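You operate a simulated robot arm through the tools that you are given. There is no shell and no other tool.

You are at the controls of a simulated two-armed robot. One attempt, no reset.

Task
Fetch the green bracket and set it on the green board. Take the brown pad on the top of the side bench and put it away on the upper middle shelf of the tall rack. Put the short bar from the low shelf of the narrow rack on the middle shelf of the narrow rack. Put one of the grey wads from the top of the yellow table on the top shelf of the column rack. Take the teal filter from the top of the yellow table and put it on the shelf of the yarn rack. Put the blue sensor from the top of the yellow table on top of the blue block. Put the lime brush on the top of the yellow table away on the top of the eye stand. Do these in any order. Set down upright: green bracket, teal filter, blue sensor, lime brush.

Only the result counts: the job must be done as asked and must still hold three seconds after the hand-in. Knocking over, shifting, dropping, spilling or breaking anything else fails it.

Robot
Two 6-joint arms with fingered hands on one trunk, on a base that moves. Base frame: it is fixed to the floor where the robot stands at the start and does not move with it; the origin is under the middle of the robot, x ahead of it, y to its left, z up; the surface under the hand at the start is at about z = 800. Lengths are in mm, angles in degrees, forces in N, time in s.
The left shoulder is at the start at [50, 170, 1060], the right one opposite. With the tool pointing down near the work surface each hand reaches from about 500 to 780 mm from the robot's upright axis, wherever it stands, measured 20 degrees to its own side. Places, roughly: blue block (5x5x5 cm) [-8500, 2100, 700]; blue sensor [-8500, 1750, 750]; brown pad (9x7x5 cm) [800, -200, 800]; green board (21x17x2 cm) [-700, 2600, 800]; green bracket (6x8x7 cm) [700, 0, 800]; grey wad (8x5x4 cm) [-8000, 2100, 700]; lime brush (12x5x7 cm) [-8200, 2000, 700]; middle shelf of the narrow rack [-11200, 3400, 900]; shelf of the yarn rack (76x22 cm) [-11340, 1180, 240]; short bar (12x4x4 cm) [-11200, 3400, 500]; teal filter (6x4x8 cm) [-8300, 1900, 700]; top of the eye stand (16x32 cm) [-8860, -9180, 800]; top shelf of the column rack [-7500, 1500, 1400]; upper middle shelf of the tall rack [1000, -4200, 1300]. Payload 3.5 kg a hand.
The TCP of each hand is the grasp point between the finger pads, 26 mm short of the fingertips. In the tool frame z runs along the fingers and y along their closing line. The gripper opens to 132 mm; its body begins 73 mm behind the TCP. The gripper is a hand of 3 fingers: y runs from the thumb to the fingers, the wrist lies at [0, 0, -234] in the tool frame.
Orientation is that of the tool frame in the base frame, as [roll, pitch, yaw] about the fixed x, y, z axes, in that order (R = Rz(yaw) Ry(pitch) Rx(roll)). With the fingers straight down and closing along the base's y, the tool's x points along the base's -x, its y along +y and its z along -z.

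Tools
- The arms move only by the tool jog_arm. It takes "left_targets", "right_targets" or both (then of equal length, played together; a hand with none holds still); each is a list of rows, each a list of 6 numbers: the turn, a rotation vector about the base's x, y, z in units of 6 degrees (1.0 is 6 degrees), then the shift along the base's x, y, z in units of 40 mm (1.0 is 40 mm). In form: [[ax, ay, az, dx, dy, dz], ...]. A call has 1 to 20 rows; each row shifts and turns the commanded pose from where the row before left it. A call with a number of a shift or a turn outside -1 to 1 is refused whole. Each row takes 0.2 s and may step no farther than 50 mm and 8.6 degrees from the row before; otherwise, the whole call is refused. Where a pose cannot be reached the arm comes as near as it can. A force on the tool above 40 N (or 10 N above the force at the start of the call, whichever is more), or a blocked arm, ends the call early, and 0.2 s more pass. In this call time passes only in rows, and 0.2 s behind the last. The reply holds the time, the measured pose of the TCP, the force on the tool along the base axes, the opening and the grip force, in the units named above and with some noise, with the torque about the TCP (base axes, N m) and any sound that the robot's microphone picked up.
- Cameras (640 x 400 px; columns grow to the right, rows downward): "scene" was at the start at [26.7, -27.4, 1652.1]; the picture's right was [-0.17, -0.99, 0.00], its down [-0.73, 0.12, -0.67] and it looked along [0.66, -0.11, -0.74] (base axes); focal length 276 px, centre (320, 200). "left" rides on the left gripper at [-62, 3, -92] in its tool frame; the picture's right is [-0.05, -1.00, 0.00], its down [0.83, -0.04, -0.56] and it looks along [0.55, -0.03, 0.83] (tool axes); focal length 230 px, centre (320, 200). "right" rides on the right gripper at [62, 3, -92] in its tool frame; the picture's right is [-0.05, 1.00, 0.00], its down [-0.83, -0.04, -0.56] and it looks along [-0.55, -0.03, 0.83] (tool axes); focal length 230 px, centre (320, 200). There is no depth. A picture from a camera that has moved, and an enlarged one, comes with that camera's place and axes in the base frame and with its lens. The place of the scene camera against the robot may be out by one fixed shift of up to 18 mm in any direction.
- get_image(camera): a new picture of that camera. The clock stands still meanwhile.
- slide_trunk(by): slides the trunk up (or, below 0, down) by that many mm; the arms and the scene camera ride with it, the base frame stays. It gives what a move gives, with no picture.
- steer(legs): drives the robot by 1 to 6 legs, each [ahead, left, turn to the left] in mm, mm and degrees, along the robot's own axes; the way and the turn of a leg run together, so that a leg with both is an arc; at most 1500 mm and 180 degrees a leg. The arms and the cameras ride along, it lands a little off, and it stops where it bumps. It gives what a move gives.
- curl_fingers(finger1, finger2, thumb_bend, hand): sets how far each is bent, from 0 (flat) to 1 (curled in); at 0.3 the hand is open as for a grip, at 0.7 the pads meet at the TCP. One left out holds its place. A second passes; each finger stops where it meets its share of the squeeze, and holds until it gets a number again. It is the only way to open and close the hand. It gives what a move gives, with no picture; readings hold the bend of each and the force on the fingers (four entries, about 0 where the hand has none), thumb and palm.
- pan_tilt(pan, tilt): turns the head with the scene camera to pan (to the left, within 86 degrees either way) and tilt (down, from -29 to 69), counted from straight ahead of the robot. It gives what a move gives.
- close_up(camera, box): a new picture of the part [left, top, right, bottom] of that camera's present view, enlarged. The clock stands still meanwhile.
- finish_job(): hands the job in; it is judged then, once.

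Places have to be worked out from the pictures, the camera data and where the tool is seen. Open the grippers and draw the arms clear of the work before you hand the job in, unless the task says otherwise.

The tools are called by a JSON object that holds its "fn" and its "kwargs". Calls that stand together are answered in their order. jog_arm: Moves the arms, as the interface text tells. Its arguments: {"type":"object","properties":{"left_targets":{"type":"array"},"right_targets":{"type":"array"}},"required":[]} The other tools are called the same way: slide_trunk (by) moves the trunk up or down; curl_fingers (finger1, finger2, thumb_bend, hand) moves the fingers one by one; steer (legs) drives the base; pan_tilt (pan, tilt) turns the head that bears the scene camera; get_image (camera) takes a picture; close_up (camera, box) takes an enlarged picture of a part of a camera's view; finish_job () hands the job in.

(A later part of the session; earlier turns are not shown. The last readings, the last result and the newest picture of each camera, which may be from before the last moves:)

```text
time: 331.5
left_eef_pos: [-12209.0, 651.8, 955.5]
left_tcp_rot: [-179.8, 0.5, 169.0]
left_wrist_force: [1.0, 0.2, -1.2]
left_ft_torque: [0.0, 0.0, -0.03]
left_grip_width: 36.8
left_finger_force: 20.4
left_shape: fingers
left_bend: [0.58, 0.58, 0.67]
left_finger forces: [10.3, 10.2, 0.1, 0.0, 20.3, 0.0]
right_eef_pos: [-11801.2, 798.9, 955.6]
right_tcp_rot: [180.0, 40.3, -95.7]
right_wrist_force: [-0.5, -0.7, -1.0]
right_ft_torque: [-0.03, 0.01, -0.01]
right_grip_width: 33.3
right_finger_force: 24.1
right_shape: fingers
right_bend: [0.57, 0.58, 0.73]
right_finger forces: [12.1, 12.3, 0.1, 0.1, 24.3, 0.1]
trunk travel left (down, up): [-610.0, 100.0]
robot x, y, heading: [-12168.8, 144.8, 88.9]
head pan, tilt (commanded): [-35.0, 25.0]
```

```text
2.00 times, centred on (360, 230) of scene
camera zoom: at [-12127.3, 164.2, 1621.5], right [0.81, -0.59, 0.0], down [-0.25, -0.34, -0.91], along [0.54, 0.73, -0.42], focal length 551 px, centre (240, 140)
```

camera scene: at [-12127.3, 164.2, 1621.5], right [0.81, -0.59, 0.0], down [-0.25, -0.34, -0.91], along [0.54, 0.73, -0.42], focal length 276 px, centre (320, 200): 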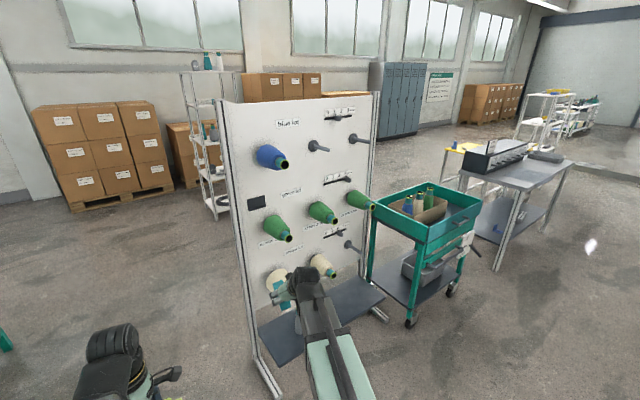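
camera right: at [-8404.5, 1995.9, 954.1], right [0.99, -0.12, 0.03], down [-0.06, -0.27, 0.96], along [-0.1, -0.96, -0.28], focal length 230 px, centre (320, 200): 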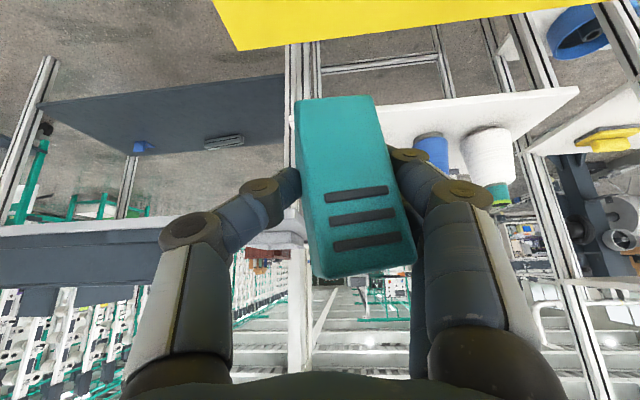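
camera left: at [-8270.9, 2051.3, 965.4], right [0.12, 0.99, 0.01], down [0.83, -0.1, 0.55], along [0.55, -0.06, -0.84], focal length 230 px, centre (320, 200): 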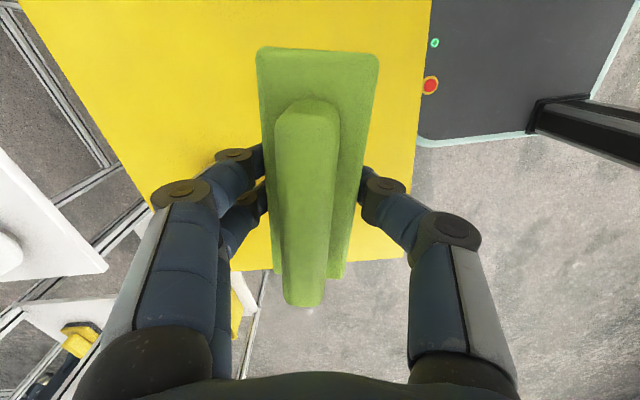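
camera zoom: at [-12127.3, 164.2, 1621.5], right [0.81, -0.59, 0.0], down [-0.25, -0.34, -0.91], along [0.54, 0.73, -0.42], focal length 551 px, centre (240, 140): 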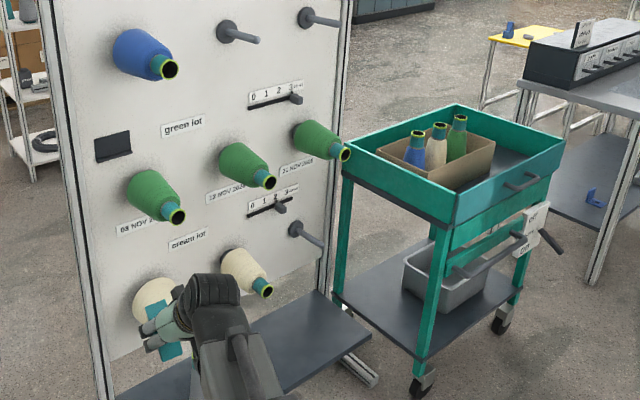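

Right half of the low shelf is free; lowest cones hang at z≈550. I raise and pull back the left hand (brush), then strafe right to stand before the shelf.

{"fn": "jog_arm", "kwargs": {"left_targets": [[0, 0, 0, 0, -0.5, 0.9], [0, 0, 0, 0, -0.5, 0.9], [0, 0, 0, 0, -0.5, 0.9], [0, 0, 0, 0, -0.5, 0.9], [0, 0, 0, 0, -0.5, 0.9], [0, 0, 0, 0, -0.6, 0.9], [0, 0, 0, 0, -0.6, 0.9]]}}

{"fn": "steer", "kwargs": {"legs": [[0, -745, 1.1]]}}

{"fn": "pan_tilt", "kwargs": {"pan": 0, "tilt": 40}}

{"fn": "get_image", "kwargs": {"camera": "scene"}}

{"fn": "get_image", "kwargs": {"camera": "right"}}

```text
time: 333.1
left_eef_pos: [-12199.3, 573.6, 1079.7]
left_tcp_rot: [-179.8, 0.4, 168.9]
left_wrist_force: [0.0, 0.0, -1.8]
left_ft_torque: [0.02, 0.02, 0.0]
left_grip_width: 36.3
left_finger_force: 20.9
left_shape: fingers
left_bend: [0.58, 0.58, 0.67]
left_finger forces: [10.2, 10.2, 0.1, 0.1, 20.2, 0.0]
left hand out of reach, approached as far as the arm can: row 4, 5, 6, 7
right_eef_pos: [-11801.0, 798.4, 955.8]
right_tcp_rot: [-179.9, 40.3, -95.7]
right_wrist_force: [0.2, 0.0, -1.4]
right_ft_torque: [-0.02, -0.03, -0.05]
right_grip_width: 33.0
right_finger_force: 24.8
right_shape: fingers
right_bend: [0.57, 0.58, 0.73]
right_finger forces: [12.2, 12.4, 0.0, 0.0, 24.3, 0.0]
trunk travel left (down, up): [-610.0, 100.0]
robot x, y, heading: [-12168.6, 142.5, 88.8]
head pan, tilt (commanded): [-35.0, 25.0]
```

```text
time: 337.1
left_eef_pos: [-11455.8, 561.6, 1079.1]
left_tcp_rot: [-179.9, 0.5, 169.7]
left_wrist_force: [0.3, 0.8, -0.4]
left_ft_torque: [-0.01, 0.0, 0.03]
left_grip_width: 36.5
left_finger_force: 20.5
left_shape: fingers
left_bend: [0.58, 0.58, 0.67]
left_finger forces: [10.3, 10.3, 0.0, 0.0, 20.3, 0.0]
right_eef_pos: [-11061.2, 793.1, 955.8]
right_tcp_rot: [180.0, 40.3, -95.0]
right_wrist_force: [0.0, 1.0, -0.4]
right_ft_torque: [-0.01, 0.02, 0.02]
right_grip_width: 33.0
right_finger_force: 25.1
right_shape: fingers
right_bend: [0.57, 0.58, 0.73]
right_finger forces: [12.2, 12.3, 0.0, 0.0, 24.3, 0.1]
trunk travel left (down, up): [-610.0, 100.0]
robot x, y, heading: [-11421.2, 132.8, 89.6]
head pan, tilt (commanded): [-35.0, 25.0]
```

```text
time: 338.2
left_eef_pos: [-11457.8, 562.8, 1079.2]
left_tcp_rot: [-179.9, 0.5, 169.7]
left_wrist_force: [-1.2, -0.4, -0.9]
left_ft_torque: [0.0, 0.01, 0.0]
left_grip_width: 36.6
left_finger_force: 20.6
left_shape: fingers
left_bend: [0.58, 0.58, 0.67]
left_finger forces: [10.2, 10.3, 0.1, 0.0, 20.4, 0.1]
right_eef_pos: [-11061.1, 792.3, 955.0]
right_tcp_rot: [179.9, 40.2, -95.0]
right_wrist_force: [0.0, 0.4, -0.5]
right_ft_torque: [0.02, -0.06, -0.02]
right_grip_width: 33.5
right_finger_force: 24.5
right_shape: fingers
right_bend: [0.57, 0.58, 0.73]
right_finger forces: [12.2, 12.3, 0.1, 0.0, 24.3, 0.0]
trunk travel left (down, up): [-610.0, 100.0]
robot x, y, heading: [-11423.7, 130.1, 89.7]
head pan, tilt (commanded): [0.0, 40.0]
```

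```text
taken
camera scene: at [-11432.7, 163.4, 1598.2], right [1.0, -0.01, 0.0], down [-0.01, -0.64, -0.77], along [0.01, 0.77, -0.64], focal length 276 px, centre (320, 200)
```

scene: 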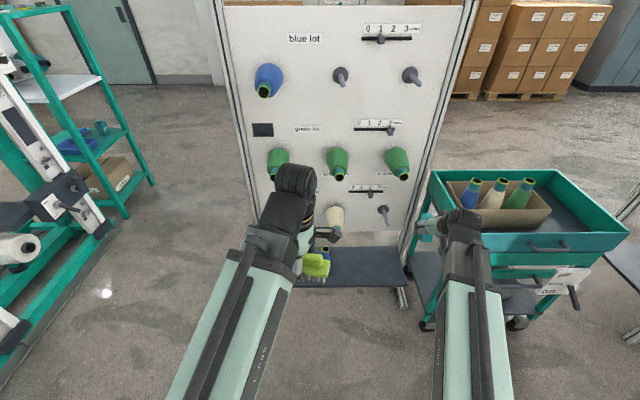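

```text
taken
camera right: at [-11073.8, 685.8, 985.5], right [-0.99, 0.13, 0.03], down [0.07, 0.27, 0.96], along [0.11, 0.95, -0.28], focal length 230 px, centre (320, 200)
```

right: 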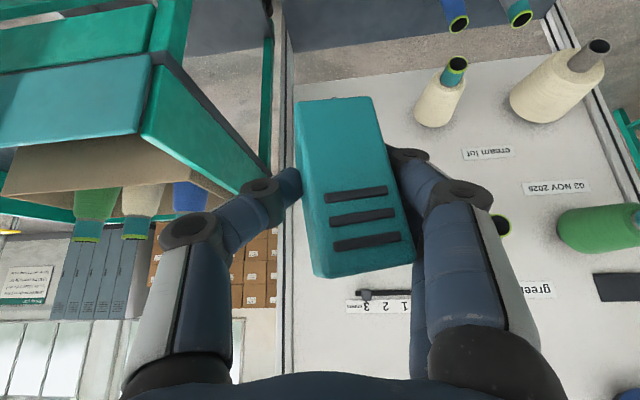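

Two cones stand on the shelf's left half (x≈−11377, −11521); the teal cart is on the right beyond x≈−10990. I aim for x≈−11205, so I shift the right hand left, lower the trunk, and check the filter's lean.

{"fn": "jog_arm", "kwargs": {"right_targets": [[0, 0, 0, -0.9, 0, 0], [0, 0, 0, -0.9, 0, 0], [0, 0, 0, -0.9, 0, 0], [0, 0, 0, -0.9, 0, 0]]}}

{"fn": "slide_trunk", "kwargs": {"by": -400}}

{"fn": "close_up", "kwargs": {"camera": "right", "box": [260, 80, 440, 290]}}

{"fn": "get_image", "kwargs": {"camera": "scene"}}

{"fn": "get_image", "kwargs": {"camera": "right"}}

```text
time: 339.2
left_eef_pos: [-11456.6, 562.2, 1080.2]
left_tcp_rot: [-179.9, 0.5, 169.8]
left_wrist_force: [0.3, 0.0, -1.5]
left_ft_torque: [0.01, 0.0, 0.0]
left_grip_width: 36.4
left_finger_force: 20.7
left_shape: fingers
left_bend: [0.58, 0.58, 0.67]
left_finger forces: [10.2, 10.2, 0.0, 0.0, 20.4, 0.1]
right_eef_pos: [-11206.3, 790.9, 954.6]
right_tcp_rot: [-180.0, 40.2, -95.1]
right_wrist_force: [-0.5, 1.1, -1.5]
right_ft_torque: [-0.02, -0.03, 0.02]
right_grip_width: 32.8
right_finger_force: 24.8
right_shape: fingers
right_bend: [0.57, 0.58, 0.73]
right_finger forces: [12.2, 12.5, 0.0, 0.1, 24.3, 0.0]
trunk travel left (down, up): [-610.0, 100.0]
robot x, y, heading: [-11419.6, 132.3, 89.3]
head pan, tilt (commanded): [0.0, 40.0]
```

```text
time: 343.0
left_eef_pos: [-11456.6, 561.8, 679.5]
left_tcp_rot: [-179.9, 0.6, 169.7]
left_wrist_force: [0.1, 0.0, -0.4]
left_ft_torque: [-0.02, 0.0, -0.01]
left_grip_width: 36.4
left_finger_force: 20.5
left_shape: fingers
left_bend: [0.58, 0.58, 0.67]
left_finger forces: [10.2, 10.2, 0.0, 0.0, 20.3, 0.0]
right_eef_pos: [-11205.9, 791.5, 554.6]
right_tcp_rot: [179.9, 40.3, -94.9]
right_wrist_force: [0.1, -0.7, -0.9]
right_ft_torque: [-0.02, -0.02, 0.01]
right_grip_width: 33.3
right_finger_force: 24.2
right_shape: fingers
right_bend: [0.57, 0.58, 0.73]
right_finger forces: [12.2, 12.4, 0.0, 0.0, 24.4, 0.0]
trunk travel left (down, up): [-210.0, 500.0]
robot x, y, heading: [-11423.9, 134.7, 89.4]
head pan, tilt (commanded): [0.0, 40.0]
```

```text
1.90 times, centred on (350, 185) of right
camera zoom: at [-11219.6, 685.0, 583.9], right [-0.99, 0.13, 0.03], down [0.07, 0.27, 0.96], along [0.11, 0.95, -0.28], focal length 438 px, centre (263, 229)
```

zoom: 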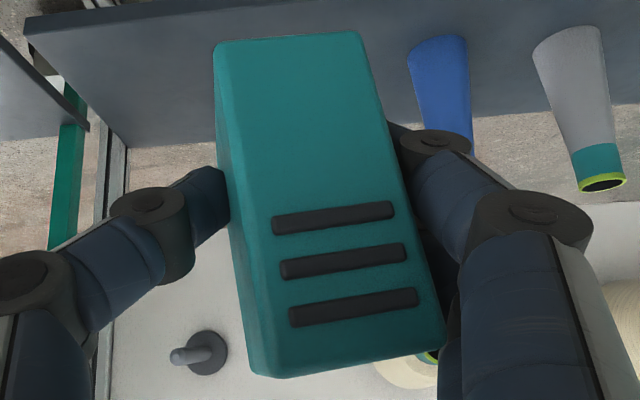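

```text
taken
camera scene: at [-11432.8, 163.3, 1198.2], right [1.0, -0.01, 0.0], down [-0.01, -0.64, -0.77], along [0.01, 0.77, -0.64], focal length 276 px, centre (320, 200)
```

scene: 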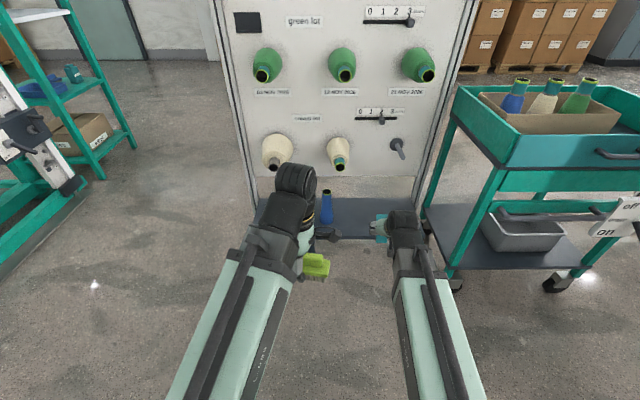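

```text
taken
camera right: at [-11219.6, 685.0, 583.9], right [-0.99, 0.13, 0.03], down [0.07, 0.27, 0.96], along [0.11, 0.95, -0.28], focal length 230 px, centre (320, 200)
```

right: 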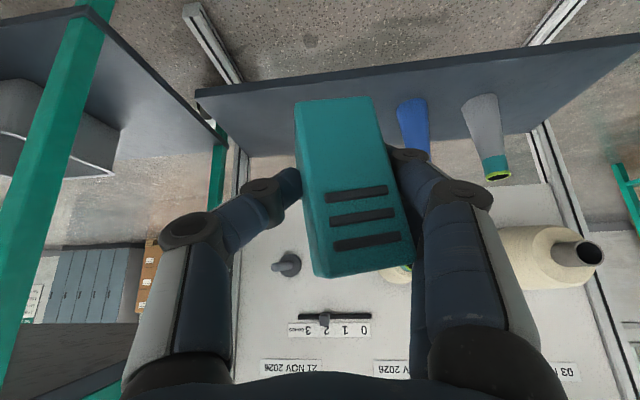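

The filter leans about 6–7° in the hand; shelf top z≈240, y≈1045…1275. I roll the hand to level it and lower to z≈395 (below the hanging cones), before moving in.

{"fn": "jog_arm", "kwargs": {"right_targets": [[0, 0.55, 0, 0, 0, -0.9], [0, 0.55, 0, 0, 0, -0.9], [0, 0, 0, 0, 0, -0.9], [0, 0, 0, 0, 0, -0.9], [0, 0, 0, 0, 0, -0.4]]}}

{"fn": "steer", "kwargs": {"legs": [[220, 0, 0.5]]}}

{"fn": "get_image", "kwargs": {"camera": "right"}}

{"fn": "get_image", "kwargs": {"camera": "scene"}}

```text
time: 344.2
left_eef_pos: [-11457.6, 562.0, 680.0]
left_tcp_rot: [-179.9, 0.5, 169.8]
left_wrist_force: [0.5, -0.1, -0.5]
left_ft_torque: [0.0, -0.03, 0.04]
left_grip_width: 36.5
left_finger_force: 20.2
left_shape: fingers
left_bend: [0.58, 0.58, 0.67]
left_finger forces: [10.2, 10.2, 0.0, 0.1, 20.4, 0.0]
right_eef_pos: [-11205.0, 791.0, 395.0]
right_tcp_rot: [171.3, 39.5, -100.5]
right_wrist_force: [-0.3, 0.4, -0.8]
right_ft_torque: [0.01, 0.03, -0.01]
right_grip_width: 33.0
right_finger_force: 24.9
right_shape: fingers
right_bend: [0.57, 0.58, 0.73]
right_finger forces: [12.3, 12.2, 0.1, 0.0, 24.4, 0.1]
trunk travel left (down, up): [-210.0, 500.0]
robot x, y, heading: [-11423.3, 131.6, 89.5]
head pan, tilt (commanded): [0.0, 40.0]
```

```text
time: 345.9
left_eef_pos: [-11459.1, 788.1, 679.7]
left_tcp_rot: [-180.0, 0.5, 170.1]
left_wrist_force: [0.3, 0.3, -1.2]
left_ft_torque: [-0.03, 0.0, 0.06]
left_grip_width: 36.6
left_finger_force: 20.2
left_shape: fingers
left_bend: [0.58, 0.58, 0.67]
left_finger forces: [10.3, 10.2, 0.0, 0.0, 20.3, 0.1]
right_eef_pos: [-11208.9, 1017.4, 394.0]
right_tcp_rot: [171.5, 39.4, -100.0]
right_wrist_force: [0.2, -0.6, -0.9]
right_ft_torque: [0.0, -0.01, 0.01]
right_grip_width: 33.1
right_finger_force: 24.2
right_shape: fingers
right_bend: [0.57, 0.58, 0.73]
right_finger forces: [12.3, 12.3, 0.1, 0.0, 24.4, 0.0]
trunk travel left (down, up): [-210.0, 500.0]
robot x, y, heading: [-11422.0, 354.8, 89.9]
head pan, tilt (commanded): [0.0, 40.0]
```

```text
taken
camera right: at [-11217.3, 910.7, 425.6], right [-0.98, 0.12, 0.15], down [0.17, 0.27, 0.95], along [0.07, 0.96, -0.29], focal length 230 px, centre (320, 200)
```

right: 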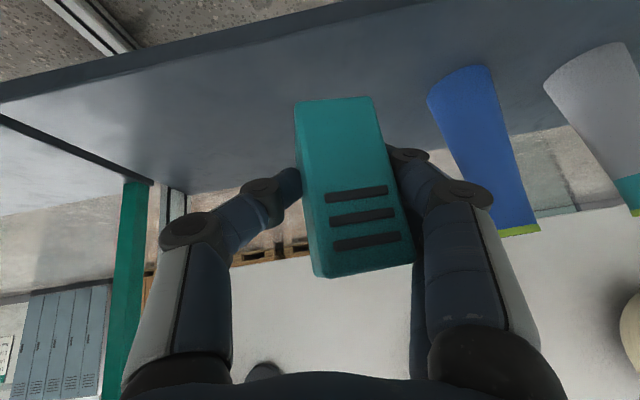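

```text
taken
camera scene: at [-11432.0, 387.6, 1198.2], right [1.0, 0.0, 0.0], down [0.0, -0.64, -0.77], along [0.0, 0.77, -0.64], focal length 276 px, centre (320, 200)
```

scene: 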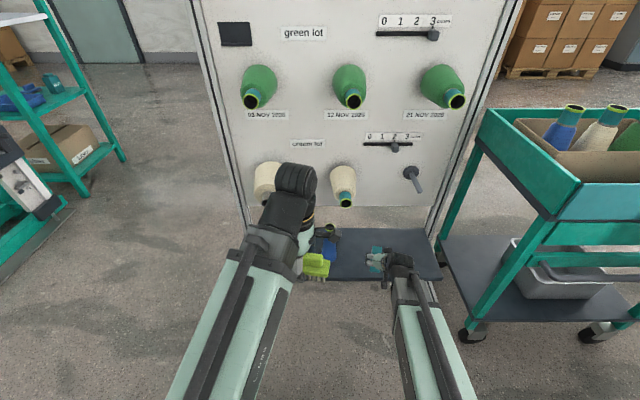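

The filter is now upright in the view. Shelf front edge y≈1053. I roll 143 mm forward over the shelf.

{"fn": "steer", "kwargs": {"legs": [[143, 0, 0]]}}

{"fn": "get_image", "kwargs": {"camera": "right"}}

{"fn": "get_image", "kwargs": {"camera": "scene"}}

```text
time: 347.2
left_eef_pos: [-11460.2, 933.6, 680.1]
left_tcp_rot: [-179.9, 0.5, 170.1]
left_wrist_force: [0.1, -0.3, -0.5]
left_ft_torque: [-0.02, 0.04, 0.0]
left_grip_width: 36.8
left_finger_force: 20.5
left_shape: fingers
left_bend: [0.58, 0.58, 0.67]
left_finger forces: [10.2, 10.2, 0.0, 0.0, 20.3, 0.0]
right_eef_pos: [-11208.5, 1162.8, 395.2]
right_tcp_rot: [171.6, 39.4, -100.1]
right_wrist_force: [0.0, 0.7, -1.4]
right_ft_torque: [-0.02, 0.01, -0.02]
right_grip_width: 33.0
right_finger_force: 24.6
right_shape: fingers
right_bend: [0.57, 0.58, 0.73]
right_finger forces: [12.2, 12.3, 0.0, 0.1, 24.3, 0.1]
trunk travel left (down, up): [-210.0, 500.0]
robot x, y, heading: [-11419.9, 501.1, 90.2]
head pan, tilt (commanded): [0.0, 40.0]
```

```text
taken
camera right: at [-11216.9, 1057.0, 425.6], right [-0.98, 0.12, 0.15], down [0.17, 0.27, 0.95], along [0.07, 0.96, -0.29], focal length 230 px, centre (320, 200)
```

right: 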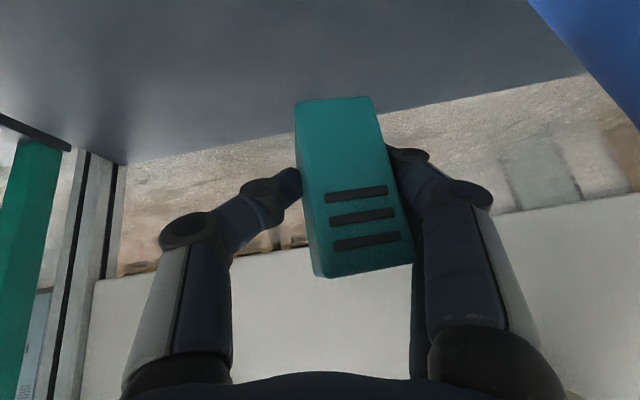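

```text
taken
camera scene: at [-11431.8, 534.0, 1198.2], right [1.0, 0.0, 0.0], down [0.0, -0.64, -0.77], along [0.0, 0.77, -0.64], focal length 276 px, centre (320, 200)
```

scene: 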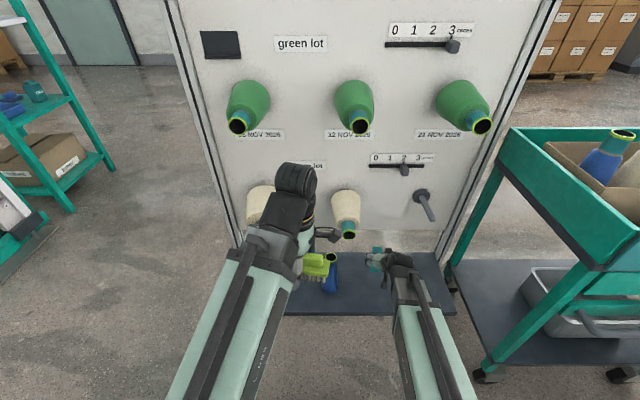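

Well placed over the shelf, clear of cones. I lower the filter.

{"fn": "jog_arm", "kwargs": {"right_targets": [[0, 0, 0, 0, 0, -0.8], [0, 0, 0, 0, 0, -0.8], [0, 0, 0, 0, 0, -0.5], [0, 0, 0, 0, 0, -0.2]]}}

{"fn": "get_image", "kwargs": {"camera": "right"}}

{"fn": "close_up", "kwargs": {"camera": "scene", "box": [330, 230, 460, 330]}}

```text
time: 348.2
left_eef_pos: [-11458.7, 933.6, 679.4]
left_tcp_rot: [-179.9, 0.5, 170.2]
left_wrist_force: [-0.2, 0.0, -0.9]
left_ft_torque: [0.02, -0.04, 0.03]
left_grip_width: 36.3
left_finger_force: 20.4
left_shape: fingers
left_bend: [0.58, 0.58, 0.67]
left_finger forces: [10.2, 10.1, 0.0, 0.0, 20.3, 0.0]
right_eef_pos: [-11209.6, 1160.0, 301.2]
right_tcp_rot: [171.5, 39.4, -100.0]
right_wrist_force: [0.0, 0.7, -0.9]
right_ft_torque: [-0.02, 0.0, 0.0]
right_grip_width: 33.0
right_finger_force: 24.4
right_shape: fingers
right_bend: [0.57, 0.58, 0.73]
right_finger forces: [12.2, 12.1, 0.1, 0.1, 24.4, 0.1]
trunk travel left (down, up): [-210.0, 500.0]
robot x, y, heading: [-11420.2, 504.5, 89.9]
head pan, tilt (commanded): [0.0, 40.0]
```

```text
taken
camera right: at [-11218.9, 1053.9, 332.3], right [-0.98, 0.12, 0.15], down [0.17, 0.27, 0.95], along [0.07, 0.96, -0.29], focal length 230 px, centre (320, 200)
```

right: 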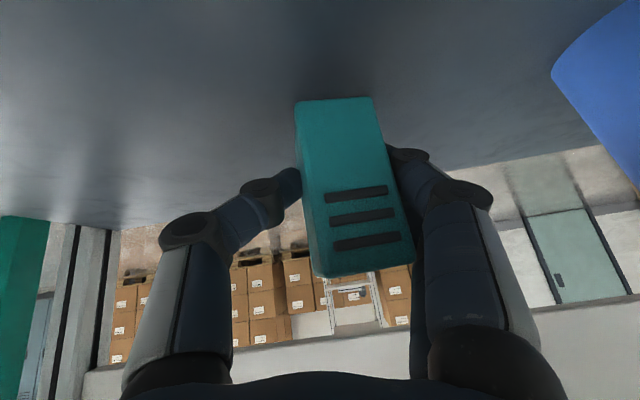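

```text
4.00 times, centred on (395, 280) of scene
camera zoom: at [-11431.8, 534.2, 1198.2], right [1.0, 0.0, 0.0], down [0.0, -0.64, -0.77], along [0.0, 0.77, -0.64], focal length 1102 px, centre (20, -120)
```

zoom: 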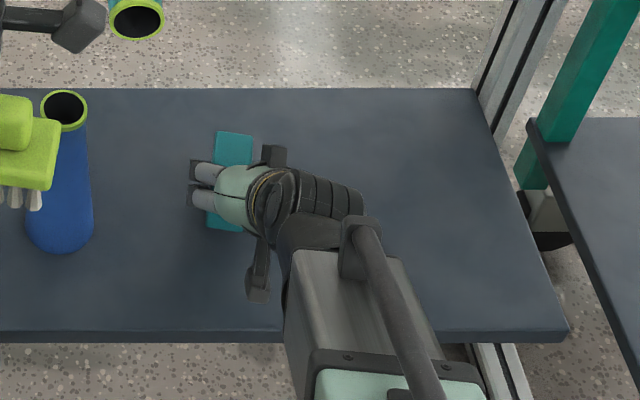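

{"fn": "jog_arm", "kwargs": {"right_targets": [[0, 0, 0, 0, 0, -0.15], [0, 0, 0, 0, 0, -0.1], [0, 0, 0, 0, 0, -0.05], [0, 0, 0, 0, 0, -0.05], [0, 0, 0, 0, 0, -0.05]]}}

{"fn": "get_image", "kwargs": {"camera": "right"}}

```text
time: 349.4
left_eef_pos: [-11459.0, 932.6, 679.2]
left_tcp_rot: [-180.0, 0.5, 170.0]
left_wrist_force: [0.7, 0.9, -2.2]
left_ft_torque: [0.03, 0.0, 0.05]
left_grip_width: 36.3
left_finger_force: 20.5
left_shape: fingers
left_bend: [0.58, 0.58, 0.67]
left_finger forces: [10.2, 10.2, 0.0, 0.0, 20.3, 0.1]
right_eef_pos: [-11207.6, 1162.3, 284.9]
right_tcp_rot: [171.6, 39.4, -100.0]
right_wrist_force: [0.3, 0.2, -0.9]
right_ft_torque: [0.0, 0.0, 0.0]
right_grip_width: 32.9
right_finger_force: 24.4
right_shape: fingers
right_bend: [0.57, 0.58, 0.73]
right_finger forces: [12.2, 12.3, 0.0, 0.0, 24.5, 0.0]
trunk travel left (down, up): [-210.0, 500.0]
robot x, y, heading: [-11419.5, 502.1, 89.8]
head pan, tilt (commanded): [0.0, 40.0]
```

```text
taken
camera right: at [-11216.6, 1056.7, 317.0], right [-0.98, 0.12, 0.15], down [0.17, 0.27, 0.95], along [0.07, 0.95, -0.29], focal length 230 px, centre (320, 200)
```

right: 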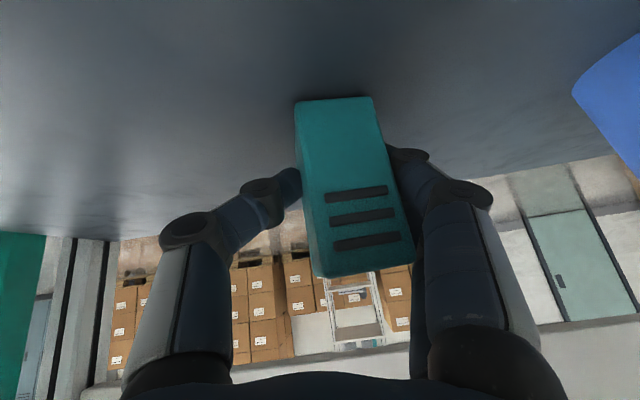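

{"fn": "jog_arm", "kwargs": {"right_targets": [[0, 0, 0, 0, 0, -0.04], [0, 0, 0, 0, 0, -0.04], [0, 0, 0, 0, 0, -0.04], [0, 0, 0, 0, 0, -0.04]]}}

```text
time: 350.4
left_eef_pos: [-11459.1, 932.8, 680.3]
left_tcp_rot: [-180.0, 0.5, 170.1]
left_wrist_force: [0.0, -0.6, -1.1]
left_ft_torque: [0.01, -0.03, 0.0]
left_grip_width: 36.4
left_finger_force: 21.0
left_shape: fingers
left_bend: [0.58, 0.58, 0.67]
left_finger forces: [10.2, 10.2, 0.1, 0.1, 20.3, 0.0]
right_eef_pos: [-11208.2, 1164.5, 283.3]
right_tcp_rot: [171.6, 39.8, -100.1]
right_wrist_force: [3.9, -4.0, 23.1]
right_ft_torque: [0.28, 0.35, 0.07]
right_grip_width: 33.1
right_finger_force: 26.6
right_shape: fingers
right_bend: [0.58, 0.59, 0.74]
right_finger forces: [12.1, 12.3, 0.1, 0.0, 27.9, 0.0]
trunk travel left (down, up): [-210.0, 500.0]
robot x, y, heading: [-11422.1, 506.3, 90.0]
head pan, tilt (commanded): [0.0, 40.0]
```

Firm contact (23 N). I ease up 2.5 mm and look before releasing.

{"fn": "jog_arm", "kwargs": {"right_targets": [[0, 0, 0, 0, 0, 0.06]]}}

{"fn": "get_image", "kwargs": {"camera": "right"}}

{"fn": "close_up", "kwargs": {"camera": "scene", "box": [350, 240, 420, 310]}}

```text
time: 350.8
left_eef_pos: [-11459.6, 932.1, 680.3]
left_tcp_rot: [-179.9, 0.5, 170.1]
left_wrist_force: [-0.9, -0.2, -0.7]
left_ft_torque: [0.01, 0.01, 0.01]
left_grip_width: 36.5
left_finger_force: 20.5
left_shape: fingers
left_bend: [0.58, 0.58, 0.67]
left_finger forces: [10.2, 10.1, 0.0, 0.0, 20.2, 0.0]
right_eef_pos: [-11207.8, 1162.7, 283.4]
right_tcp_rot: [171.6, 39.4, -100.0]
right_wrist_force: [3.8, 3.9, 12.2]
right_ft_torque: [0.23, 0.22, -0.08]
right_grip_width: 33.2
right_finger_force: 24.5
right_shape: fingers
right_bend: [0.58, 0.59, 0.74]
right_finger forces: [12.1, 11.5, 0.1, 0.0, 26.3, 0.0]
trunk travel left (down, up): [-210.0, 500.0]
robot x, y, heading: [-11422.2, 502.0, 90.0]
head pan, tilt (commanded): [0.0, 40.0]
```

```text
taken
camera right: at [-11216.5, 1057.2, 314.0], right [-0.98, 0.12, 0.15], down [0.17, 0.27, 0.95], along [0.07, 0.96, -0.29], focal length 230 px, centre (320, 200)
```

right: 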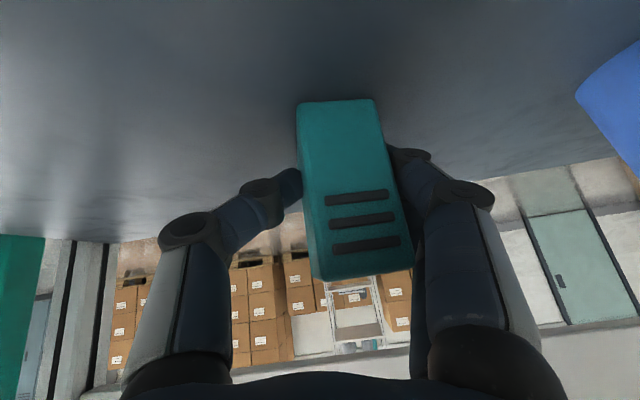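

```text
5.71 times, centred on (385, 275) of scene
camera zoom: at [-11432.0, 533.4, 1198.1], right [1.0, 0.0, 0.0], down [0.0, -0.64, -0.77], along [0.0, 0.77, -0.64], focal length 1574 px, centre (-51, -229)
```

zoom: 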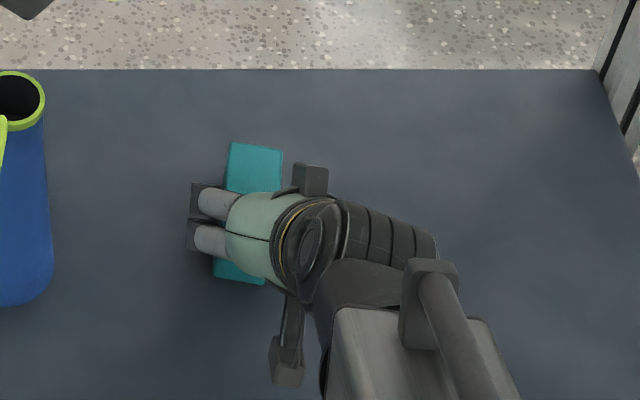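

Filter is seated. I release gently.

{"fn": "curl_fingers", "kwargs": {"hand": "right", "finger1": 0.54, "finger2": 0.54, "thumb_bend": 0.66}}

{"fn": "get_image", "kwargs": {"camera": "right"}}

{"fn": "curl_fingers", "kwargs": {"hand": "right", "finger1": 0.46, "finger2": 0.46, "thumb_bend": 0.54}}

{"fn": "get_image", "kwargs": {"camera": "right"}}

```text
time: 351.8
left_eef_pos: [-11459.3, 932.2, 679.8]
left_tcp_rot: [-180.0, 0.5, 170.1]
left_wrist_force: [0.5, -0.1, -1.4]
left_ft_torque: [-0.01, 0.0, -0.04]
left_grip_width: 36.3
left_finger_force: 20.2
left_shape: fingers
left_bend: [0.58, 0.58, 0.67]
left_finger forces: [10.1, 10.1, 0.1, 0.1, 20.2, 0.0]
right_eef_pos: [-11208.8, 1164.8, 283.2]
right_tcp_rot: [171.5, 39.4, -100.0]
right_wrist_force: [-0.6, -0.7, -0.4]
right_ft_torque: [0.01, -0.03, 0.04]
right_grip_width: 37.9
right_finger_force: 0.7
right_shape: fingers
right_bend: [0.53, 0.53, 0.66]
right_finger forces: [0.4, 0.6, 0.0, 0.1, 1.0, 0.0]
trunk travel left (down, up): [-210.0, 500.0]
robot x, y, heading: [-11418.5, 506.2, 89.9]
head pan, tilt (commanded): [0.0, 40.0]
```

```text
taken
camera right: at [-11216.6, 1057.0, 313.7], right [-0.98, 0.12, 0.15], down [0.17, 0.27, 0.95], along [0.07, 0.95, -0.29], focal length 230 px, centre (320, 200)
```

right: 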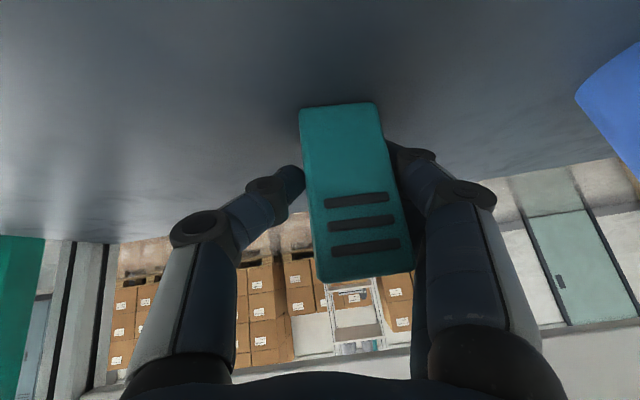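

```text
time: 352.8
left_eef_pos: [-11458.4, 933.6, 679.4]
left_tcp_rot: [-180.0, 0.5, 170.1]
left_wrist_force: [-0.4, 0.1, -1.7]
left_ft_torque: [0.0, -0.01, 0.03]
left_grip_width: 36.6
left_finger_force: 20.2
left_shape: fingers
left_bend: [0.58, 0.58, 0.67]
left_finger forces: [10.2, 10.2, 0.1, 0.0, 20.3, 0.0]
right_eef_pos: [-11208.3, 1162.7, 282.4]
right_tcp_rot: [171.4, 39.4, -100.0]
right_wrist_force: [0.5, -0.3, -0.3]
right_ft_torque: [-0.01, 0.0, -0.02]
right_grip_width: 67.1
right_finger_force: 0.1
right_shape: fingers
right_bend: [0.46, 0.46, 0.54]
right_finger forces: [0.0, 0.1, 0.1, 0.0, 0.0, 0.0]
trunk travel left (down, up): [-210.0, 500.0]
robot x, y, heading: [-11417.1, 503.9, 89.9]
head pan, tilt (commanded): [0.0, 40.0]
```

```text
taken
camera right: at [-11216.6, 1057.1, 313.9], right [-0.98, 0.12, 0.15], down [0.17, 0.27, 0.95], along [0.07, 0.96, -0.29], focal length 230 px, centre (320, 200)
```

right: 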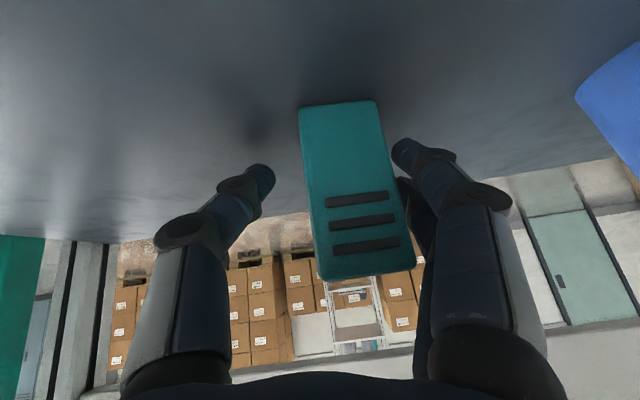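

Filter stands upright on the shelf. I open a bit wider and withdraw backward/up.

{"fn": "curl_fingers", "kwargs": {"hand": "right", "finger1": 0.4, "finger2": 0.4, "thumb_bend": 0.48}}

{"fn": "jog_arm", "kwargs": {"right_targets": [[0, 0, 0, 0, -0.3, 0.3], [0, 0, 0, 0, -0.5, 0.5], [0, 0, 0, 0, -0.6, 0.6], [0, 0, 0, 0, -0.4, 0.6]]}}

{"fn": "get_image", "kwargs": {"camera": "right"}}

{"fn": "get_image", "kwargs": {"camera": "scene"}}

```text
time: 353.8
left_eef_pos: [-11460.8, 933.8, 680.1]
left_tcp_rot: [180.0, 0.5, 170.1]
left_wrist_force: [0.1, 0.7, -1.2]
left_ft_torque: [-0.01, 0.03, 0.01]
left_grip_width: 36.6
left_finger_force: 20.1
left_shape: fingers
left_bend: [0.58, 0.58, 0.67]
left_finger forces: [10.1, 10.2, 0.1, 0.1, 20.3, 0.1]
right_eef_pos: [-11207.8, 1164.1, 282.8]
right_tcp_rot: [171.5, 39.5, -100.1]
right_wrist_force: [0.0, -0.4, -0.8]
right_ft_torque: [-0.02, 0.0, -0.01]
right_grip_width: 87.4
right_finger_force: 0.0
right_shape: fingers
right_bend: [0.4, 0.4, 0.48]
right_finger forces: [0.0, 0.0, 0.0, 0.0, 0.0, 0.0]
trunk travel left (down, up): [-210.0, 500.0]
robot x, y, heading: [-11421.4, 502.7, 90.0]
head pan, tilt (commanded): [0.0, 40.0]
```

```text
time: 354.8
left_eef_pos: [-11459.7, 933.4, 679.3]
left_tcp_rot: [-179.8, 0.6, 170.1]
left_wrist_force: [0.0, -0.1, -1.6]
left_ft_torque: [0.0, -0.04, 0.0]
left_grip_width: 36.5
left_finger_force: 20.6
left_shape: fingers
left_bend: [0.58, 0.58, 0.67]
left_finger forces: [10.3, 10.3, 0.0, 0.0, 20.3, 0.0]
right_eef_pos: [-11207.0, 1093.1, 363.1]
right_tcp_rot: [171.5, 39.4, -100.1]
right_wrist_force: [0.6, 1.2, -0.8]
right_ft_torque: [0.0, -0.01, 0.01]
right_grip_width: 87.2
right_finger_force: 0.1
right_shape: fingers
right_bend: [0.4, 0.4, 0.48]
right_finger forces: [0.1, 0.1, 0.0, 0.0, 0.0, 0.1]
trunk travel left (down, up): [-210.0, 500.0]
robot x, y, heading: [-11419.4, 501.6, 90.0]
head pan, tilt (commanded): [0.0, 40.0]
```

```text
taken
camera right: at [-11215.2, 986.0, 393.7], right [-0.98, 0.12, 0.15], down [0.17, 0.27, 0.95], along [0.07, 0.96, -0.29], focal length 230 px, centre (320, 200)
```

right: 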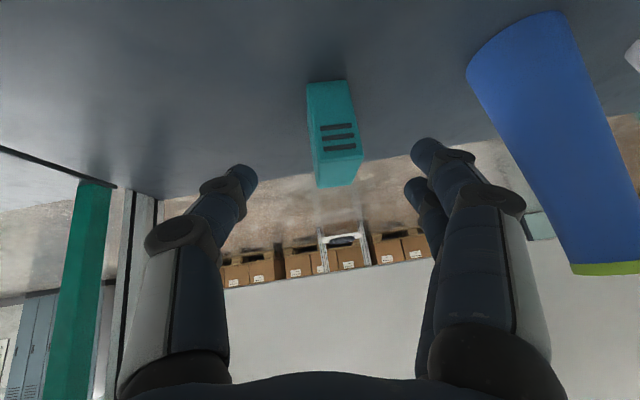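

```text
taken
camera scene: at [-11431.8, 534.2, 1198.2], right [1.0, 0.0, 0.0], down [0.0, -0.64, -0.77], along [0.0, 0.77, -0.64], focal length 276 px, centre (320, 200)
```

scene: 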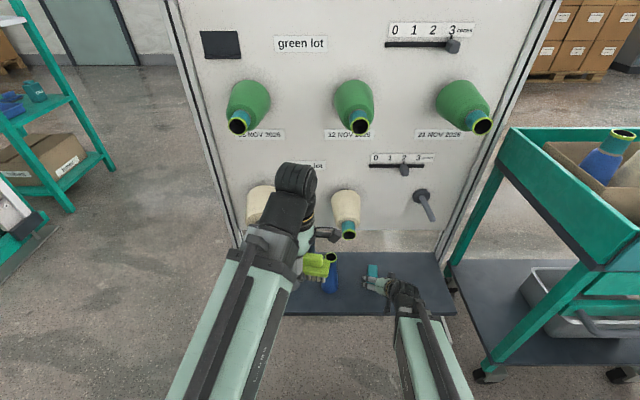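

Filter is done. I back out, go left and back north through the lane toward the narrow rack.

{"fn": "steer", "kwargs": {"legs": [[-370, 0, 0], [0, 850, 0], [1300, 0, 0], [900, 0, 0]]}}

{"fn": "pan_tilt", "kwargs": {"pan": -40, "tilt": 12}}

{"fn": "get_image", "kwargs": {"camera": "scene"}}

```text
time: 371.8
left_eef_pos: [-12291.2, 2736.7, 680.9]
left_tcp_rot: [-179.9, 0.5, 169.8]
left_wrist_force: [0.5, -0.1, -0.5]
left_ft_torque: [-0.05, 0.0, -0.01]
left_grip_width: 36.5
left_finger_force: 20.5
left_shape: fingers
left_bend: [0.58, 0.58, 0.67]
left_finger forces: [10.2, 10.2, 0.0, 0.0, 20.3, 0.0]
right_eef_pos: [-12036.7, 2895.7, 363.6]
right_tcp_rot: [171.5, 39.3, -100.3]
right_wrist_force: [0.0, -0.3, -0.4]
right_ft_torque: [0.0, -0.01, -0.03]
right_grip_width: 87.2
right_finger_force: 0.0
right_shape: fingers
right_bend: [0.4, 0.4, 0.48]
right_finger forces: [0.0, 0.1, 0.1, 0.0, 0.0, 0.1]
trunk travel left (down, up): [-210.0, 500.0]
robot x, y, heading: [-12257.6, 2307.4, 89.7]
head pan, tilt (commanded): [0.0, 40.0]
```

```text
time: 372.9
left_eef_pos: [-12290.8, 2738.7, 679.2]
left_tcp_rot: [-179.9, 0.5, 169.8]
left_wrist_force: [0.2, -0.3, -1.4]
left_ft_torque: [-0.01, 0.0, -0.03]
left_grip_width: 36.6
left_finger_force: 19.7
left_shape: fingers
left_bend: [0.58, 0.58, 0.67]
left_finger forces: [10.2, 10.2, 0.0, 0.0, 20.4, 0.0]
right_eef_pos: [-12036.9, 2896.7, 362.5]
right_tcp_rot: [171.6, 39.5, -100.3]
right_wrist_force: [0.7, 0.2, 0.5]
right_ft_torque: [0.04, -0.01, 0.03]
right_grip_width: 87.1
right_finger_force: 0.0
right_shape: fingers
right_bend: [0.4, 0.4, 0.48]
right_finger forces: [0.0, 0.1, 0.0, 0.0, 0.0, 0.0]
trunk travel left (down, up): [-210.0, 500.0]
robot x, y, heading: [-12253.0, 2309.0, 89.4]
head pan, tilt (commanded): [-40.0, 12.0]
```

```text
taken
camera scene: at [-12205.4, 2323.9, 1242.6], right [0.76, -0.65, 0.0], down [-0.13, -0.16, -0.98], along [0.63, 0.75, -0.21], focal length 276 px, centre (320, 200)
```

scene: 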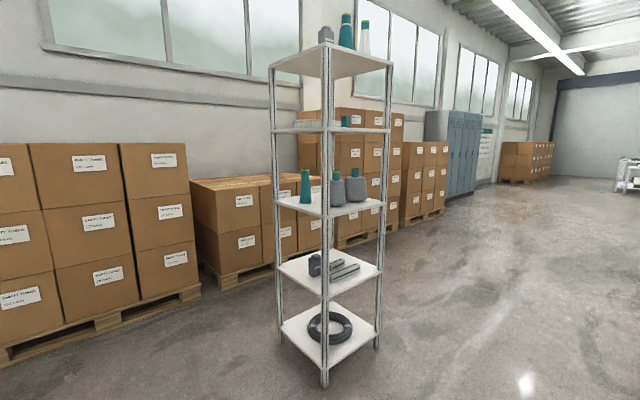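

Zooming on the narrow rack's shelves.

{"fn": "close_up", "kwargs": {"camera": "scene", "box": [250, 150, 410, 260]}}

{"fn": "close_up", "kwargs": {"camera": "scene", "box": [250, 240, 410, 390]}}

```text
3.64 times, centred on (330, 205) of scene
camera zoom: at [-12205.4, 2323.9, 1242.6], right [0.76, -0.65, 0.0], down [-0.13, -0.16, -0.98], along [0.63, 0.75, -0.21], focal length 1002 px, centre (284, 182)
```

zoom: 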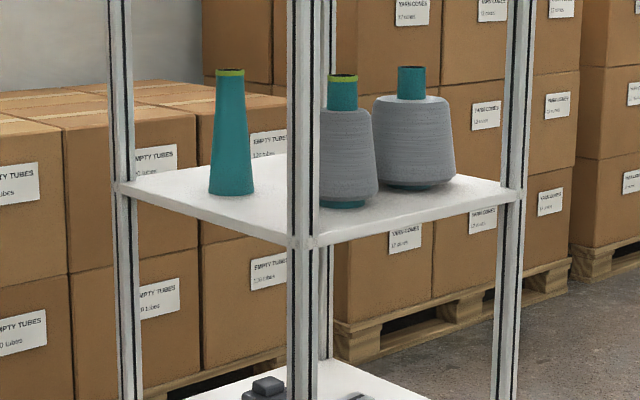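

```text
2.67 times, centred on (330, 315) of scene
camera zoom: at [-12205.4, 2323.9, 1242.6], right [0.76, -0.65, 0.0], down [-0.13, -0.16, -0.98], along [0.63, 0.75, -0.21], focal length 735 px, centre (293, -107)
```

zoom: 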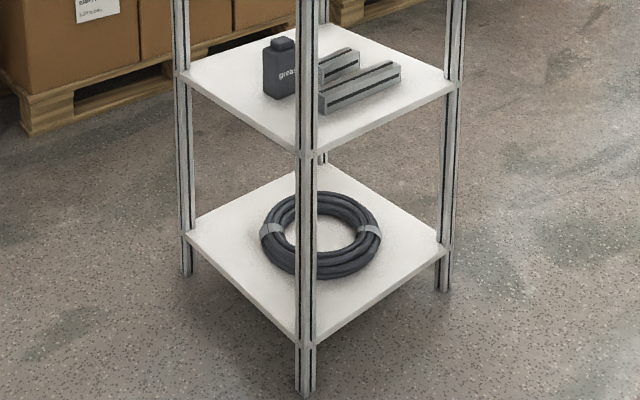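

Rack posts at x −11412…−10994, y 3213…3646; low shelf z≈490 carries a grease bottle, a long bar and (behind) the short bar near [−11125, 3440]; middle shelf z≈912 is free in its north-east part. I'll work from its east side: raise trunk, strafe east, turn to face −x.

{"fn": "slide_trunk", "kwargs": {"by": 200}}

{"fn": "steer", "kwargs": {"legs": [[0, -1050, 0.5], [0, -1000, 0], [0, 0, 90]]}}

{"fn": "pan_tilt", "kwargs": {"pan": -45, "tilt": 25}}

{"fn": "get_image", "kwargs": {"camera": "scene"}}

{"fn": "close_up", "kwargs": {"camera": "scene", "box": [240, 130, 420, 280]}}

```text
time: 375.0
left_eef_pos: [-12290.1, 2737.6, 878.4]
left_tcp_rot: [-179.9, 0.4, 169.8]
left_wrist_force: [0.3, 1.1, -0.3]
left_ft_torque: [-0.04, -0.02, -0.01]
left_grip_width: 36.4
left_finger_force: 20.3
left_shape: fingers
left_bend: [0.58, 0.58, 0.67]
left_finger forces: [10.2, 10.2, 0.1, 0.1, 20.3, 0.1]
right_eef_pos: [-12036.1, 2895.1, 562.4]
right_tcp_rot: [171.6, 39.4, -100.4]
right_wrist_force: [0.6, -0.6, 0.0]
right_ft_torque: [0.01, -0.03, 0.0]
right_grip_width: 87.2
right_finger_force: 0.1
right_shape: fingers
right_bend: [0.4, 0.4, 0.48]
right_finger forces: [0.0, 0.1, 0.0, 0.0, 0.0, 0.0]
trunk travel left (down, up): [-410.0, 300.0]
robot x, y, heading: [-12251.9, 2306.7, 89.5]
head pan, tilt (commanded): [-40.0, 12.0]
```

```text
time: 388.9
left_eef_pos: [-10647.5, 2290.7, 879.1]
left_tcp_rot: [-179.9, 0.5, -101.3]
left_wrist_force: [0.2, -0.2, -0.8]
left_ft_torque: [0.0, 0.03, 0.01]
left_grip_width: 36.0
left_finger_force: 19.8
left_shape: fingers
left_bend: [0.58, 0.58, 0.67]
left_finger forces: [10.1, 9.9, 0.0, 0.1, 19.8, 0.0]
right_eef_pos: [-10799.9, 2546.8, 562.6]
right_tcp_rot: [171.4, 39.4, -11.5]
right_wrist_force: [-0.4, 0.3, 0.6]
right_ft_torque: [0.02, 0.04, 0.01]
right_grip_width: 87.4
right_finger_force: 0.1
right_shape: fingers
right_bend: [0.4, 0.4, 0.48]
right_finger forces: [0.1, 0.0, 0.0, 0.0, 0.1, 0.0]
trunk travel left (down, up): [-410.0, 300.0]
robot x, y, heading: [-10218.4, 2317.5, 178.3]
head pan, tilt (commanded): [-40.0, 12.0]
```

```text
time: 389.6
left_eef_pos: [-10646.2, 2290.1, 879.3]
left_tcp_rot: [-180.0, 0.5, -101.5]
left_wrist_force: [-0.3, -0.1, -1.1]
left_ft_torque: [-0.02, -0.04, -0.01]
left_grip_width: 36.4
left_finger_force: 20.1
left_shape: fingers
left_bend: [0.58, 0.58, 0.67]
left_finger forces: [9.9, 10.0, 0.1, 0.1, 19.8, 0.1]
right_eef_pos: [-10800.3, 2547.2, 563.2]
right_tcp_rot: [171.5, 39.4, -11.5]
right_wrist_force: [-1.0, 0.3, -0.7]
right_ft_torque: [0.04, 0.0, -0.03]
right_grip_width: 87.3
right_finger_force: 0.1
right_shape: fingers
right_bend: [0.4, 0.4, 0.48]
right_finger forces: [0.0, 0.0, 0.1, 0.0, 0.1, 0.0]
trunk travel left (down, up): [-410.0, 300.0]
robot x, y, heading: [-10216.3, 2316.0, 178.2]
head pan, tilt (commanded): [-45.0, 25.0]
```

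```text
taken
camera scene: at [-10250.1, 2369.5, 1421.6], right [0.73, 0.69, 0.0], down [0.29, -0.31, -0.91], along [-0.62, 0.66, -0.42], focal length 276 px, centre (320, 200)
```

scene: 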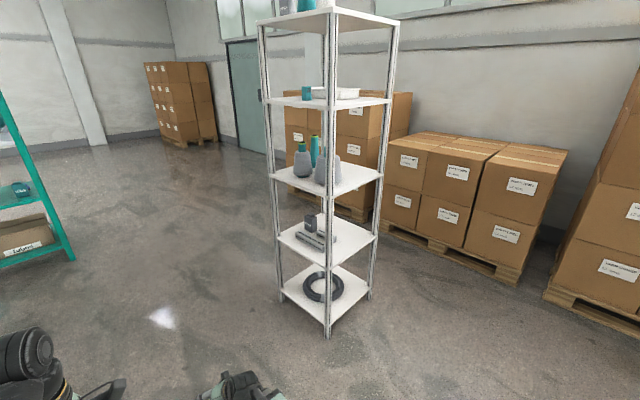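

```text
2.67 times, centred on (330, 205) of scene
camera zoom: at [-10250.1, 2369.5, 1421.6], right [0.73, 0.69, 0.0], down [0.29, -0.31, -0.91], along [-0.62, 0.66, -0.42], focal length 735 px, centre (293, 187)
```

zoom: 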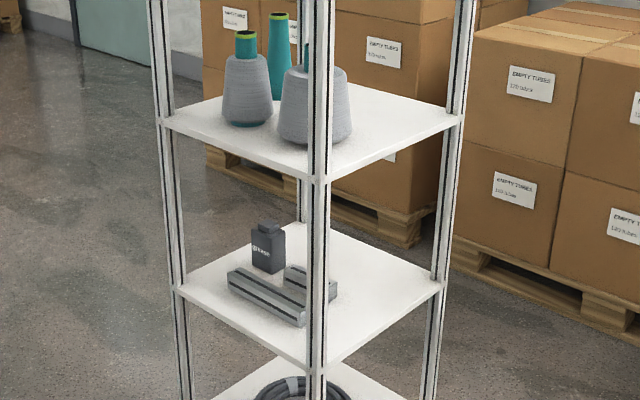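

Short bar is the one behind the long bar. I strafe right to face the rack's east side squarely.

{"fn": "steer", "kwargs": {"legs": [[0, -900, 1.8]]}}

{"fn": "pan_tilt", "kwargs": {"pan": -12, "tilt": 40}}

{"fn": "get_image", "kwargs": {"camera": "scene"}}

{"fn": "close_up", "kwargs": {"camera": "scene", "box": [250, 90, 450, 250]}}

{"fn": "get_image", "kwargs": {"camera": "right"}}

```text
time: 394.4
left_eef_pos: [-10623.4, 3190.8, 878.3]
left_tcp_rot: [-179.9, 0.4, -101.2]
left_wrist_force: [-0.4, 0.1, -1.3]
left_ft_torque: [0.0, -0.04, 0.0]
left_grip_width: 36.3
left_finger_force: 19.6
left_shape: fingers
left_bend: [0.58, 0.58, 0.67]
left_finger forces: [10.1, 10.1, 0.0, 0.0, 19.8, 0.0]
right_eef_pos: [-10778.1, 3446.0, 562.0]
right_tcp_rot: [171.5, 39.4, -11.1]
right_wrist_force: [-0.7, 0.8, -0.4]
right_ft_torque: [0.0, -0.01, 0.05]
right_grip_width: 87.4
right_finger_force: 0.1
right_shape: fingers
right_bend: [0.4, 0.4, 0.48]
right_finger forces: [0.0, 0.1, 0.0, 0.0, 0.1, 0.0]
trunk travel left (down, up): [-410.0, 300.0]
robot x, y, heading: [-10190.6, 3217.0, 178.9]
head pan, tilt (commanded): [-45.0, 25.0]
```

```text
time: 395.4
left_eef_pos: [-10623.3, 3190.9, 879.1]
left_tcp_rot: [-179.9, 0.6, -101.1]
left_wrist_force: [1.2, 0.1, -1.4]
left_ft_torque: [0.03, 0.0, -0.01]
left_grip_width: 36.1
left_finger_force: 20.1
left_shape: fingers
left_bend: [0.58, 0.58, 0.67]
left_finger forces: [10.1, 9.9, 0.0, 0.0, 19.8, 0.0]
right_eef_pos: [-10777.8, 3445.5, 563.9]
right_tcp_rot: [171.4, 39.4, -11.2]
right_wrist_force: [-0.1, -0.4, 0.0]
right_ft_torque: [-0.03, -0.02, -0.01]
right_grip_width: 87.5
right_finger_force: 0.0
right_shape: fingers
right_bend: [0.4, 0.4, 0.48]
right_finger forces: [0.0, 0.0, 0.0, 0.0, 0.1, 0.1]
trunk travel left (down, up): [-410.0, 300.0]
robot x, y, heading: [-10192.4, 3222.1, 179.0]
head pan, tilt (commanded): [-12.0, 40.0]
```

```text
taken
camera scene: at [-10246.9, 3224.7, 1398.2], right [0.23, 0.97, 0.0], down [0.63, -0.15, -0.77], along [-0.75, 0.18, -0.64], focal length 276 px, centre (320, 200)
```

scene: 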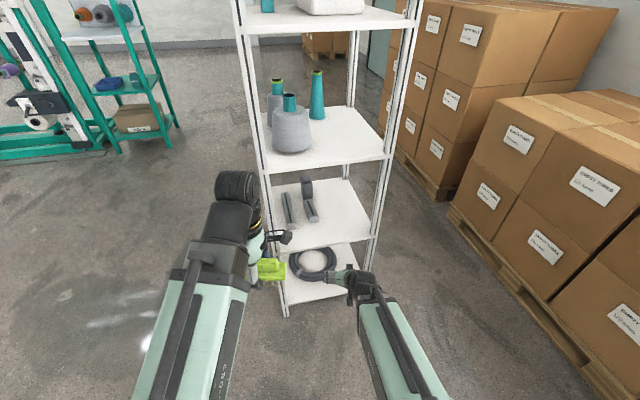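

```text
2.50 times, centred on (350, 170) of scene
camera zoom: at [-10246.9, 3224.7, 1398.2], right [0.23, 0.97, 0.0], down [0.63, -0.15, -0.77], along [-0.75, 0.18, -0.64], focal length 689 px, centre (245, 275)
```

zoom: 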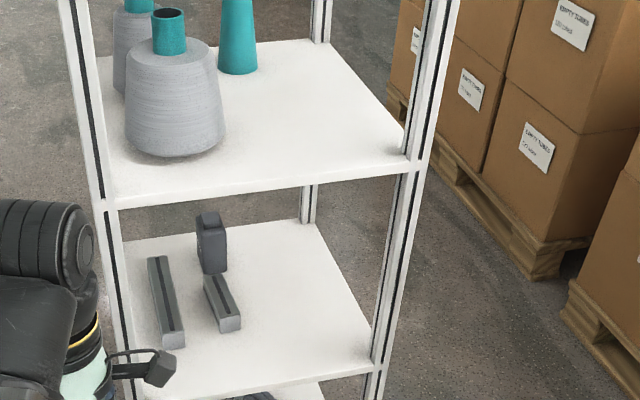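

```text
taken
camera right: at [-10672.6, 3435.4, 593.4], right [-0.14, -0.98, 0.15], down [-0.27, 0.18, 0.95], along [-0.95, 0.09, -0.29], focal length 230 px, centre (320, 200)
```

right: 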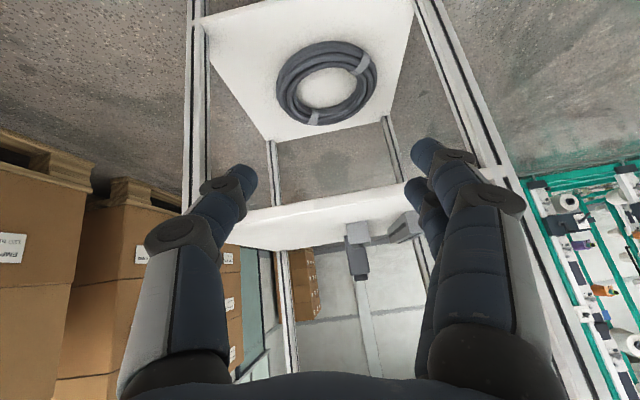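

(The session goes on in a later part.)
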